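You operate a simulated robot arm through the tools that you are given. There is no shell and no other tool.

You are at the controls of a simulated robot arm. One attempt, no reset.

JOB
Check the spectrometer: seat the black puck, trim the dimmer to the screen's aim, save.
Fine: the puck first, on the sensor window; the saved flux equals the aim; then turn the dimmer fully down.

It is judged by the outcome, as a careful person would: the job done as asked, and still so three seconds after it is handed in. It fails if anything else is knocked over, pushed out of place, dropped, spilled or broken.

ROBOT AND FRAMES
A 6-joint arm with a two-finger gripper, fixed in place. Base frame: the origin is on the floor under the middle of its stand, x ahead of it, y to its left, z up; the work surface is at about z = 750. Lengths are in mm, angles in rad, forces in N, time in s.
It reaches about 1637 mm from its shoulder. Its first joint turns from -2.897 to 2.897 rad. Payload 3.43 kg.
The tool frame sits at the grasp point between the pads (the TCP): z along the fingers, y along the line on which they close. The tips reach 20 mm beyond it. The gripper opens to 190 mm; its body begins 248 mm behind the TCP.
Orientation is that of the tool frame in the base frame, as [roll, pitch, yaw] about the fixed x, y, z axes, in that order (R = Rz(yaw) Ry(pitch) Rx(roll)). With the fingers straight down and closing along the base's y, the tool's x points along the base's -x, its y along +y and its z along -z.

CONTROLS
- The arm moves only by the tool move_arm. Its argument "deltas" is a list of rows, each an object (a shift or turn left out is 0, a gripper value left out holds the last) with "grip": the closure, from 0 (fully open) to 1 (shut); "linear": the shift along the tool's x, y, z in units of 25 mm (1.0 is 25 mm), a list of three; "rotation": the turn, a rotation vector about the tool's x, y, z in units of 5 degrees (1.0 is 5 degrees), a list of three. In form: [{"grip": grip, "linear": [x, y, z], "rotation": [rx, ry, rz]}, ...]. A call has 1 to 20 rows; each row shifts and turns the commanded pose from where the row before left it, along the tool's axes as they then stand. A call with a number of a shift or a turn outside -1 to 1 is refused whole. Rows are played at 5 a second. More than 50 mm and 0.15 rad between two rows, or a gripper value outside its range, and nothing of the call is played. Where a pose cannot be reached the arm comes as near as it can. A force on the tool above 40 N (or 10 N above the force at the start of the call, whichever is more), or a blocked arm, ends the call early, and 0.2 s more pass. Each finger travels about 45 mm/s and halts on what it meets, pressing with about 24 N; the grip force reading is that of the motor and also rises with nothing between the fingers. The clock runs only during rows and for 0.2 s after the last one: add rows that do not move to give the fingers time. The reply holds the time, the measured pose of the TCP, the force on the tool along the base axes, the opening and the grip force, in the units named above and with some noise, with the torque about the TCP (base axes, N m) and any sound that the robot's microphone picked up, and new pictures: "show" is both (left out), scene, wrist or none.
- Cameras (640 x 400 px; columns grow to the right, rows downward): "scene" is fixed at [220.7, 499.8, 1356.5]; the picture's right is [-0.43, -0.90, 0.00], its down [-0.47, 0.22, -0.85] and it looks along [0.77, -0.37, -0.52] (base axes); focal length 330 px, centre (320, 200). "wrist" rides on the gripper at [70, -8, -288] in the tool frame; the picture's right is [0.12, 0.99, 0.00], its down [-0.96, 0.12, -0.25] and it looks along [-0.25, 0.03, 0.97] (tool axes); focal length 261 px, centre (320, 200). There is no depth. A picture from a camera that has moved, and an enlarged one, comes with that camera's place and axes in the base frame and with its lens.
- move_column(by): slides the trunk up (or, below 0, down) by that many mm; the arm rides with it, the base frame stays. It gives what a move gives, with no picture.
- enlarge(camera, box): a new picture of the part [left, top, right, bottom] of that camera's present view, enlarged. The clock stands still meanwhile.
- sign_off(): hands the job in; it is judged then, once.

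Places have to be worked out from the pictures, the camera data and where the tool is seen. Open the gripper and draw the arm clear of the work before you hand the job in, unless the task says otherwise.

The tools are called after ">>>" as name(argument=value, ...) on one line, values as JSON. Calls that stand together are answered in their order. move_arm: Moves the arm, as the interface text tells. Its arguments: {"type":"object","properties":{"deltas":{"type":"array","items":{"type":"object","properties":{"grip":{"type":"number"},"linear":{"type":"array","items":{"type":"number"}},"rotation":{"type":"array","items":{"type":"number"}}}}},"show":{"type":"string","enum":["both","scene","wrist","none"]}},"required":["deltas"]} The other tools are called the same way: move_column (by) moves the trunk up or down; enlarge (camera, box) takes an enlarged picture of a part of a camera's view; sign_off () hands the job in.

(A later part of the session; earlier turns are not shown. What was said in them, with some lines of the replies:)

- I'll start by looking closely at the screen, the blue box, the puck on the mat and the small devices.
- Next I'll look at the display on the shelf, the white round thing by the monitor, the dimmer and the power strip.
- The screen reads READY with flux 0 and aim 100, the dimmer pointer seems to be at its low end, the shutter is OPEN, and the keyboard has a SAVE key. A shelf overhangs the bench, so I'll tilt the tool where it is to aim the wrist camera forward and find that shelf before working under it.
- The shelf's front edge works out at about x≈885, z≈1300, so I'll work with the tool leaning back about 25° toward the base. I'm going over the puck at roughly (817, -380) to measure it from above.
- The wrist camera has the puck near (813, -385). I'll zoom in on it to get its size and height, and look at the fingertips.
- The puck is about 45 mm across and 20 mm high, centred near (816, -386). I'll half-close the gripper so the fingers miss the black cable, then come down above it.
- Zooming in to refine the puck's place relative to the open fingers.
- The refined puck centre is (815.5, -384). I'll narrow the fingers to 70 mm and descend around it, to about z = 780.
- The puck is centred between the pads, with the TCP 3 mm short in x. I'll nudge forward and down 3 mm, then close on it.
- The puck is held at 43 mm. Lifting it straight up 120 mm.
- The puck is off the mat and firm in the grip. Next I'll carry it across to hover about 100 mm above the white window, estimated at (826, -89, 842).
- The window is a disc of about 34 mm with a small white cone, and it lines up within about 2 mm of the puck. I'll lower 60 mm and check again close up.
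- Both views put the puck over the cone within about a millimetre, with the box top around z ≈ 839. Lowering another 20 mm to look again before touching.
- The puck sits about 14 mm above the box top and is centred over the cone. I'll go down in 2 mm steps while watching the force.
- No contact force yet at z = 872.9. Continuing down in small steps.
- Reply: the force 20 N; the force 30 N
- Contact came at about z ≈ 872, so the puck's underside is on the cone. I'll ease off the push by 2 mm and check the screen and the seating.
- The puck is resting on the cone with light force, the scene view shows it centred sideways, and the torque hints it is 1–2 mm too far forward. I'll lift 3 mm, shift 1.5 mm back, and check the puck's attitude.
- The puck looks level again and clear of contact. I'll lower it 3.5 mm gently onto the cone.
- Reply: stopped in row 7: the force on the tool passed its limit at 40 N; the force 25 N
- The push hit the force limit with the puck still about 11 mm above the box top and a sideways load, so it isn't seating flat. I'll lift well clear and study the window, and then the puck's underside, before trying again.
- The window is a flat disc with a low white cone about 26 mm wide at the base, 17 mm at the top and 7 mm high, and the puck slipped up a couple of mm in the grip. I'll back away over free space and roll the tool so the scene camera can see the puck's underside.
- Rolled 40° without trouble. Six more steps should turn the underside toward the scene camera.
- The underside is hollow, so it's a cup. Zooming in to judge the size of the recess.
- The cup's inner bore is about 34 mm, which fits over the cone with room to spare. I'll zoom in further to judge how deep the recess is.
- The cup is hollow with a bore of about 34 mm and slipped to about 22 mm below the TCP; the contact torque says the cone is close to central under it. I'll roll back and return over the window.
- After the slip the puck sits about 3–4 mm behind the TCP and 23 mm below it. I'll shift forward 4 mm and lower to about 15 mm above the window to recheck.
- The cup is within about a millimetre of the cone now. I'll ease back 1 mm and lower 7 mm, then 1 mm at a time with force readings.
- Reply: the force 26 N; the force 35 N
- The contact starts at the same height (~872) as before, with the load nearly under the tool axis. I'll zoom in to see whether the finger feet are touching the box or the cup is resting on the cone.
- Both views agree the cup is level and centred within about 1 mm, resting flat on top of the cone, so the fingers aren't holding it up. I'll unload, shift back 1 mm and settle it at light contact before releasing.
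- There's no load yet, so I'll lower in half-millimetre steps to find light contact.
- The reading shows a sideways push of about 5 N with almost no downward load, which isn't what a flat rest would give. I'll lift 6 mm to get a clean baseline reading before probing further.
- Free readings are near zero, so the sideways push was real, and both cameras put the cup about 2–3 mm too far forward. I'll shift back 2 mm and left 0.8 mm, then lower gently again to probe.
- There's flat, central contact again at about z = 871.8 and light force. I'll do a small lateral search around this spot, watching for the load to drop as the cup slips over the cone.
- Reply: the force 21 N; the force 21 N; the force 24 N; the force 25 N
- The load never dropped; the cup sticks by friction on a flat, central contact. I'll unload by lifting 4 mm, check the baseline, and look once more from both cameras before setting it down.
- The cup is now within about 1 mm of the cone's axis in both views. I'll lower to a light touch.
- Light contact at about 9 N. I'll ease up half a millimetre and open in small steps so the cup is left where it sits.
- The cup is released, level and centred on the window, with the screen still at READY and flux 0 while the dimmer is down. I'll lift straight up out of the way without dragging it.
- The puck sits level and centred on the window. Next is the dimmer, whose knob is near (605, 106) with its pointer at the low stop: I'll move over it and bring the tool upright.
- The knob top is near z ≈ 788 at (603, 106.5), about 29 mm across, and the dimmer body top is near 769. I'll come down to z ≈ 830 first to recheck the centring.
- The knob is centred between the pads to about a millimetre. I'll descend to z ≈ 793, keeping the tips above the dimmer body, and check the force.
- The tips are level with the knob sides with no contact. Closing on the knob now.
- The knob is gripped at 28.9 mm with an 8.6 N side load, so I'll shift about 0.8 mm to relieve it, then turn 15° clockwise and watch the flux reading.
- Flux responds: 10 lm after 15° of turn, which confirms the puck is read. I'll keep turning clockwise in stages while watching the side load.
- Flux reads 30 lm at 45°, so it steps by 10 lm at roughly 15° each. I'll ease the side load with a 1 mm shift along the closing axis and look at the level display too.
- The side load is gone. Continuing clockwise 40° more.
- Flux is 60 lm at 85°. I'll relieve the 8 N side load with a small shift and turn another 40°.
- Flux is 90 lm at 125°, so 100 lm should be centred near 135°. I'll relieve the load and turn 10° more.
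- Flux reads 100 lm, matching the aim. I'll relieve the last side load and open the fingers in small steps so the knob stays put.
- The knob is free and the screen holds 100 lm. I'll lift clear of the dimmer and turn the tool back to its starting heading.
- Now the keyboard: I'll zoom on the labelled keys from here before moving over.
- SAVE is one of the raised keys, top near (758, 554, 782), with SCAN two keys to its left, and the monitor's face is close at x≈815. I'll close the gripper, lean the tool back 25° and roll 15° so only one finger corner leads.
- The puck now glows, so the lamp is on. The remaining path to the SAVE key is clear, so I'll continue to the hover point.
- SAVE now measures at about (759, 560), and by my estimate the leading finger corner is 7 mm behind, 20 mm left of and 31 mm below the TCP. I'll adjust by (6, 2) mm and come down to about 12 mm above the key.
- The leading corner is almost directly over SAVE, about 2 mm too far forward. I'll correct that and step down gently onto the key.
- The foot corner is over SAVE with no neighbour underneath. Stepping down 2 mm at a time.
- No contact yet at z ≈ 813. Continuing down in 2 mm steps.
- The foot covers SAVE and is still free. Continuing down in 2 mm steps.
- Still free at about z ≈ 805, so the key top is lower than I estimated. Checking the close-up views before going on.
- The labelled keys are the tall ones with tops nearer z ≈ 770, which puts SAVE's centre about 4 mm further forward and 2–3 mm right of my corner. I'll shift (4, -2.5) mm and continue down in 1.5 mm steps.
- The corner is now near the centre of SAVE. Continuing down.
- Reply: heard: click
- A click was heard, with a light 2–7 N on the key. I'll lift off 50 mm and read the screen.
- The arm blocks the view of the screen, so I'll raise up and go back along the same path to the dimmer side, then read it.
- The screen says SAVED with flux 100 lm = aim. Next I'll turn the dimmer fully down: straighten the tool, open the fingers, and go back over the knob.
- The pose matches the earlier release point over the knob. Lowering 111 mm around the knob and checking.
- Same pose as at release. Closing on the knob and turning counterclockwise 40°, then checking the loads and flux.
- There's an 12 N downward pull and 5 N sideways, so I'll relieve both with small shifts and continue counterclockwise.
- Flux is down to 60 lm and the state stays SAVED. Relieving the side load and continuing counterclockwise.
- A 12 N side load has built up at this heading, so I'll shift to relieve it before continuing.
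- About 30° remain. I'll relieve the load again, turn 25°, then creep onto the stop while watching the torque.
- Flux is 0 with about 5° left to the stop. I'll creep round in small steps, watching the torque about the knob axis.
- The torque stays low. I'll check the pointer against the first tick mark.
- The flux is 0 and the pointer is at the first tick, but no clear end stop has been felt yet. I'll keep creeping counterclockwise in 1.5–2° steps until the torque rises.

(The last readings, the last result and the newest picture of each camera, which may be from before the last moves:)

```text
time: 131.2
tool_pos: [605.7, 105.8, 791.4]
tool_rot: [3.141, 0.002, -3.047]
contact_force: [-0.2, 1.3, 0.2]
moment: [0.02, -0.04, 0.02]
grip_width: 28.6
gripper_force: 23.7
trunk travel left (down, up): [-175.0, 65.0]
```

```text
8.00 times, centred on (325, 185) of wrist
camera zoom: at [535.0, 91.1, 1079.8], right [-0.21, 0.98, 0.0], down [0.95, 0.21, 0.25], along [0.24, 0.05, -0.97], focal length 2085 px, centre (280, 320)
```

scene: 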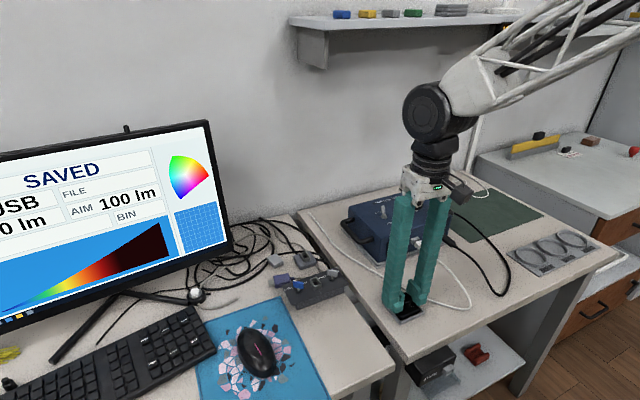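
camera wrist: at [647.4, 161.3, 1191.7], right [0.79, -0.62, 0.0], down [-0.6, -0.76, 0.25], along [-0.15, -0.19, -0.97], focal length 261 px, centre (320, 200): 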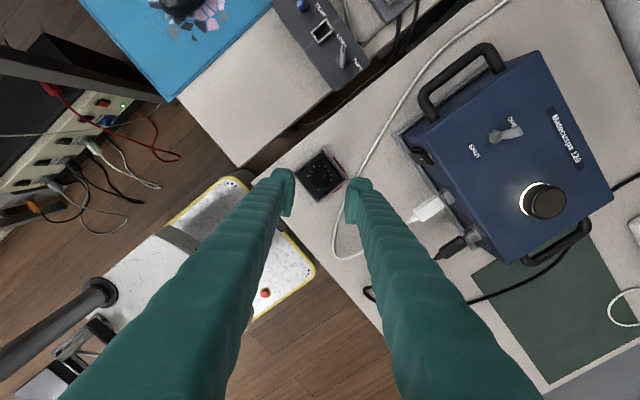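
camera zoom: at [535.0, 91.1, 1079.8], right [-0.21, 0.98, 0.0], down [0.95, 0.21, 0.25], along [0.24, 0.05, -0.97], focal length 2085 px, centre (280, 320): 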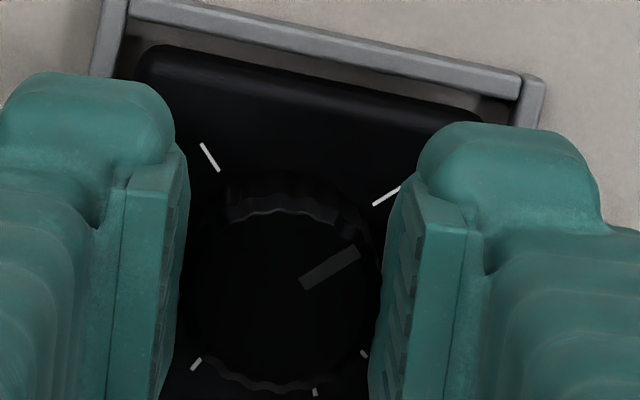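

The pointer now stays fixed relative to the frame while the tool turns, so the knob is at its low stop with the pads slipping. I'll release it in small steps and lift clear.

>>> move_arm(deltas=[{"grip": 0.84}, {"linear": [0, 0, 0]}, {"grip": 0.8}, {"grip": 0.75}, {"grip": 0.69}, {"linear": [0, 0, 0]}, {"linear": [0, 0, -0.5]}, {"linear": [0, 0, -1]}, {"linear": [0, 0, -1]}, {"linear": [0, 0, -1]}, {"linear": [0, 0, -1]}, {"linear": [0, 0, -1]}, {"linear": [0, 0, 0]}], show="both")

>>> enlarge(camera="wrist", box=[280, 140, 360, 210])

>>> enlarge(camera="scene", box=[0, 110, 240, 330])

>>> enlarge(camera="scene", box=[370, 180, 450, 230])

```text
time: 134.0
tool_pos: [604.6, 105.9, 929.8]
tool_rot: [3.141, 0.003, -3.045]
contact_force: [0.1, 0.0, 0.6]
moment: [0.03, -0.02, -0.01]
grip_width: 59.0
gripper_force: 0.1
trunk travel left (down, up): [-175.0, 65.0]
camera wrist: at [534.8, 91.4, 1217.5], right [-0.21, 0.98, 0.0], down [0.95, 0.21, 0.25], along [0.24, 0.05, -0.97], focal length 261 px, centre (320, 200)
```

scene: 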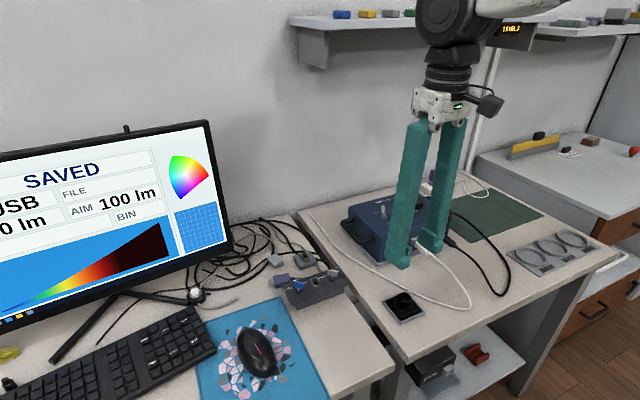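
wrist: 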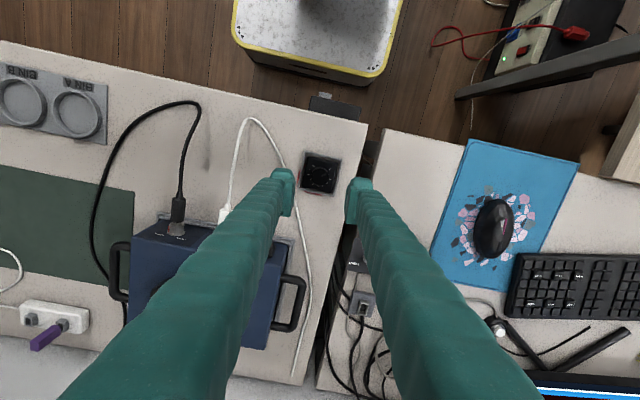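

```text
5.71 times, centred on (320, 175) of wrist
camera zoom: at [534.8, 91.4, 1217.5], right [-0.21, 0.98, 0.0], down [0.95, 0.21, 0.25], along [0.24, 0.05, -0.97], focal length 1489 px, centre (320, 343)
```

zoom: 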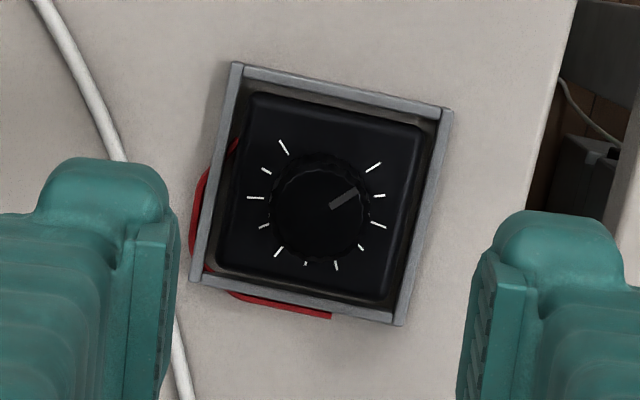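

```text
1.82 times, centred on (120, 220) of scene
camera zoom: at [220.7, 499.8, 1356.5], right [-0.43, -0.9, 0.0], down [-0.47, 0.22, -0.85], along [0.77, -0.37, -0.52], focal length 600 px, centre (684, 164)
```

zoom: 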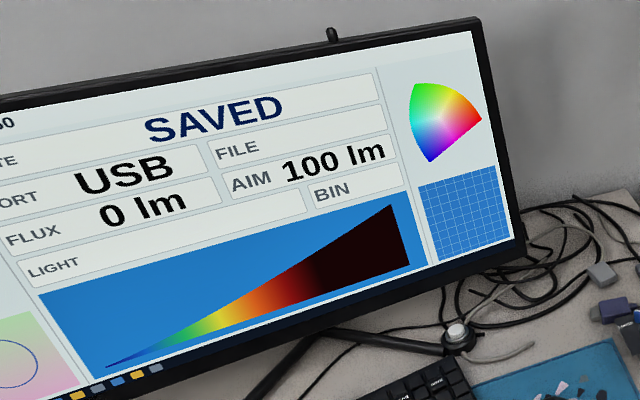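

```text
8.00 times, centred on (410, 205) of scene
camera zoom: at [220.7, 499.8, 1356.5], right [-0.43, -0.9, 0.0], down [-0.47, 0.22, -0.85], along [0.77, -0.37, -0.52], focal length 2641 px, centre (-400, 160)
```

zoom: 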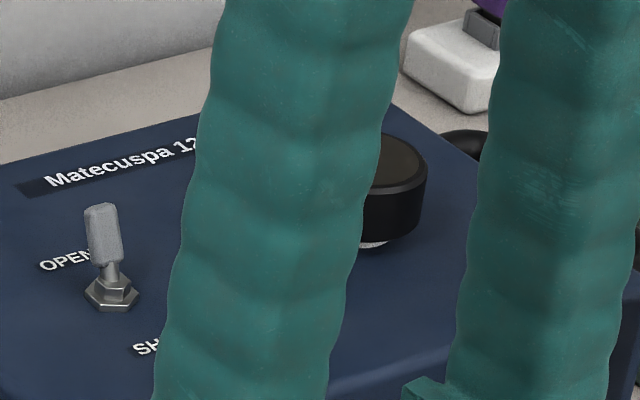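

The dimmer is at zero, flux reads 0 and the state remains SAVED. I'll draw the arm up and clear, open the gripper, and check the whole scene.

>>> move_arm(deltas=[{"grip": 0.4, "linear": [0, 0, -1]}, {"linear": [0, 0, -1]}, {"linear": [0, 0, -1]}, {"linear": [0, 0, -1]}, {"linear": [0, 0, -1]}, {"linear": [0, 0, -1]}, {"linear": [0, 0, -1]}, {"linear": [0, 0, -1]}, {"linear": [0, 0, -1]}, {"grip": 0, "linear": [0, 0, 0]}, {"linear": [0, 0, 0]}, {"linear": [0, 0, 0]}, {"linear": [0, 0, 0]}], show="both")

>>> enlarge(camera="scene", box=[330, 160, 550, 330])

>>> enlarge(camera="scene", box=[393, 190, 433, 215])

>>> enlarge(camera="scene", box=[60, 260, 220, 400])

```text
time: 136.8
tool_pos: [603.7, 105.7, 1154.2]
tool_rot: [-3.141, 0.003, -3.047]
contact_force: [0.2, -0.1, 0.3]
moment: [-0.01, 0.01, -0.04]
grip_width: 189.8
gripper_force: 0.1
trunk travel left (down, up): [-175.0, 65.0]
camera wrist: at [534.3, 90.9, 1442.7], right [-0.21, 0.98, 0.0], down [0.95, 0.21, 0.25], along [0.24, 0.05, -0.97], focal length 261 px, centre (320, 200)
```

scene: 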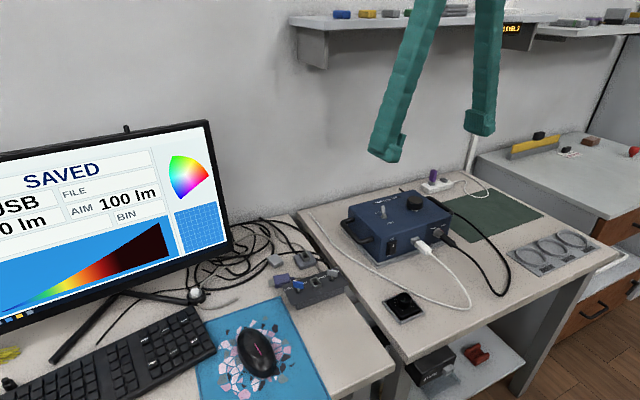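
wrist: 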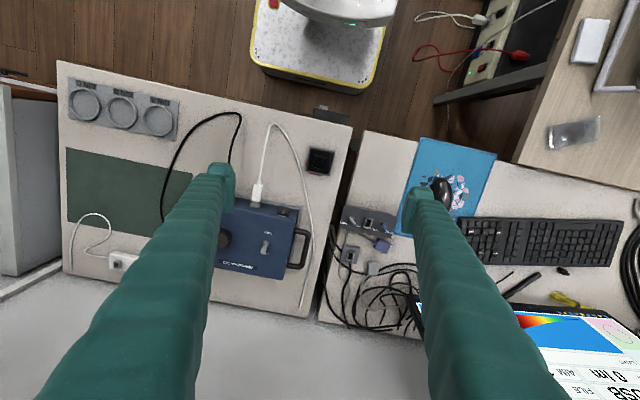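

```text
2.35 times, centred on (440, 245) of scene
camera zoom: at [220.7, 499.8, 1356.5], right [-0.43, -0.9, 0.0], down [-0.47, 0.22, -0.85], along [0.77, -0.37, -0.52], focal length 777 px, centre (38, 94)
```

zoom: 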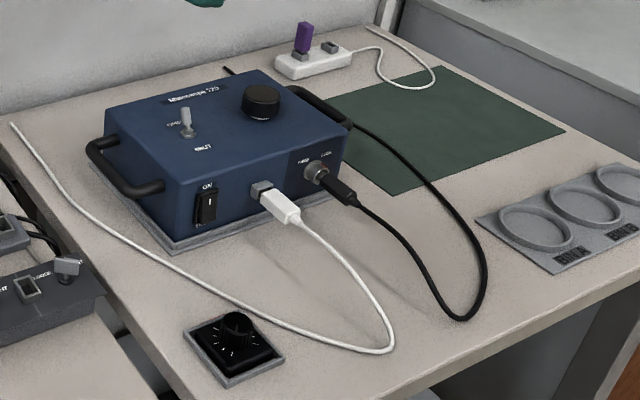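

```text
16.00 times, centred on (413, 202) of scene
camera zoom: at [220.7, 499.8, 1356.5], right [-0.43, -0.9, 0.0], down [-0.47, 0.22, -0.85], along [0.77, -0.37, -0.52], focal length 5281 px, centre (-1168, 160)
```

zoom: 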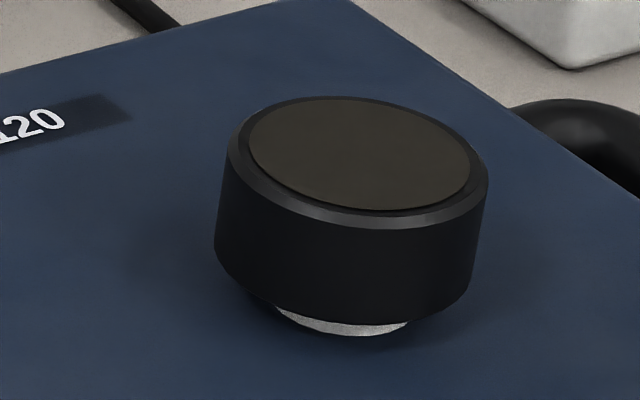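

```text
2.86 times, centred on (140, 330) of scene
camera zoom: at [220.7, 499.8, 1356.5], right [-0.43, -0.9, 0.0], down [-0.47, 0.22, -0.85], along [0.77, -0.37, -0.52], focal length 943 px, centre (834, -171)
```

zoom: 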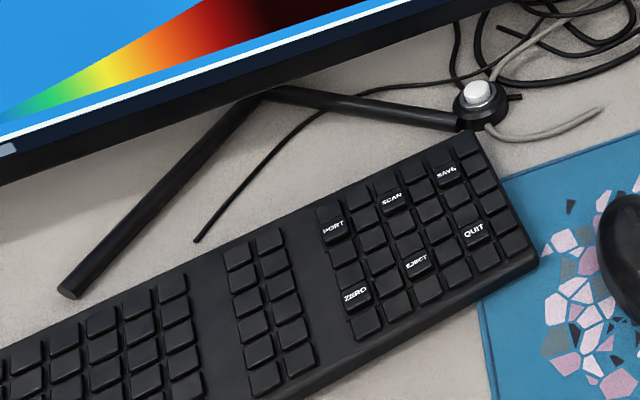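

Everything is in place: puck level on the window, box, cables and dimmer unmoved, SAVED shown with flux back at 0. One last look at the screen, the dimmer pointer and the level display before handing in.

>>> enlarge(camera="scene", box=[370, 280, 450, 330])

>>> enlarge(camera="wrist", box=[290, 135, 350, 180])

>>> enlarge(camera="scene", box=[480, 10, 560, 60])

>>> enlarge(camera="scene", box=[0, 110, 240, 330])

```text
8.00 times, centred on (410, 305) of scene
camera zoom: at [220.7, 499.8, 1356.5], right [-0.43, -0.9, 0.0], down [-0.47, 0.22, -0.85], along [0.77, -0.37, -0.52], focal length 2641 px, centre (-400, -640)
```

zoom: 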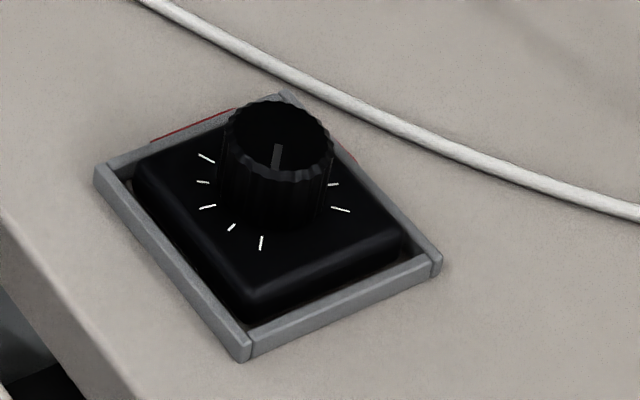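

```text
8.89 times, centred on (320, 158) of wrist
camera zoom: at [534.3, 90.9, 1442.7], right [-0.21, 0.98, 0.0], down [0.95, 0.21, 0.25], along [0.24, 0.05, -0.97], focal length 2317 px, centre (320, 578)
```

zoom: 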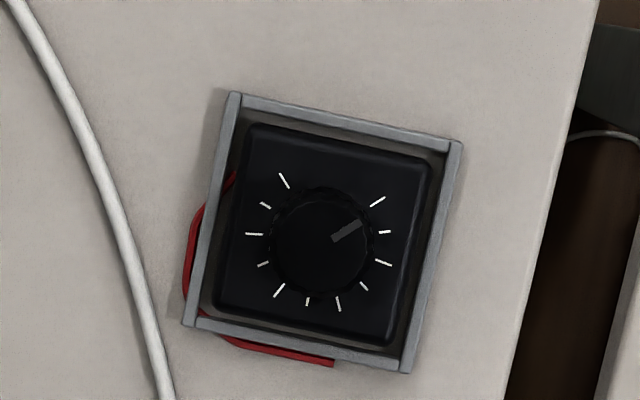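

```text
8.00 times, centred on (520, 35) of scene
camera zoom: at [220.7, 499.8, 1356.5], right [-0.43, -0.9, 0.0], down [-0.47, 0.22, -0.85], along [0.77, -0.37, -0.52], focal length 2641 px, centre (-1280, 1520)
```

zoom: 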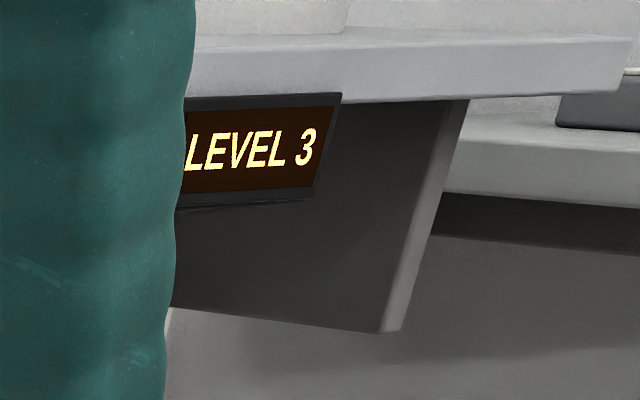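

```text
1.82 times, centred on (120, 220) of scene
camera zoom: at [220.7, 499.8, 1356.5], right [-0.43, -0.9, 0.0], down [-0.47, 0.22, -0.85], along [0.77, -0.37, -0.52], focal length 600 px, centre (684, 164)
```

zoom: 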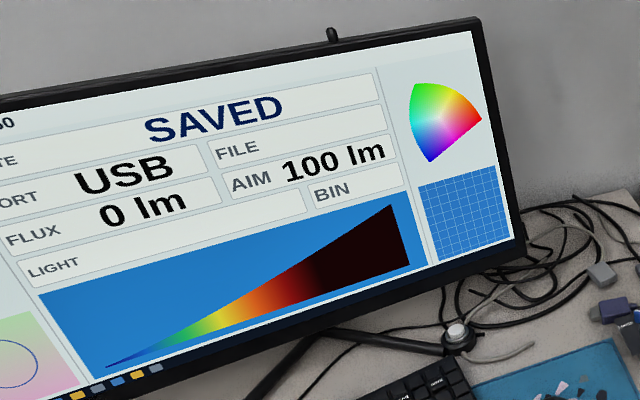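

The dimmer pointer is back at its low stop exactly as at the start, flux is 0, the state is SAVED at 100 lm, the puck is on the window, and the arm is clear with the gripper open. Handing in.

>>> sign_off()

```text
The job is handed in.
```

I seated the puck on the sensor window, set the dimmer so the flux read 100 lm (the screen's aim), and pressed SAVE. The screen then showed SAVED at 100 lm. The dimmer is now fully down, with its pointer at the first tick and the flux at 0 lm.

**Puck seating:** the puck rests level and centred on the window's white cone, about 7 mm above the box top. Its underside is hollow, but it would not drop over the cone even with about 35 N of push. The flux followed the dimmer in 10 lm steps once the puck was in place.

**Save record:** the FILE field on the screen stayed blank after the save. The SAVED message was the only confirmation I could see.

Nothing else appeared moved or knocked over in the final pictures. The gripper is open and the arm is clear of the work.
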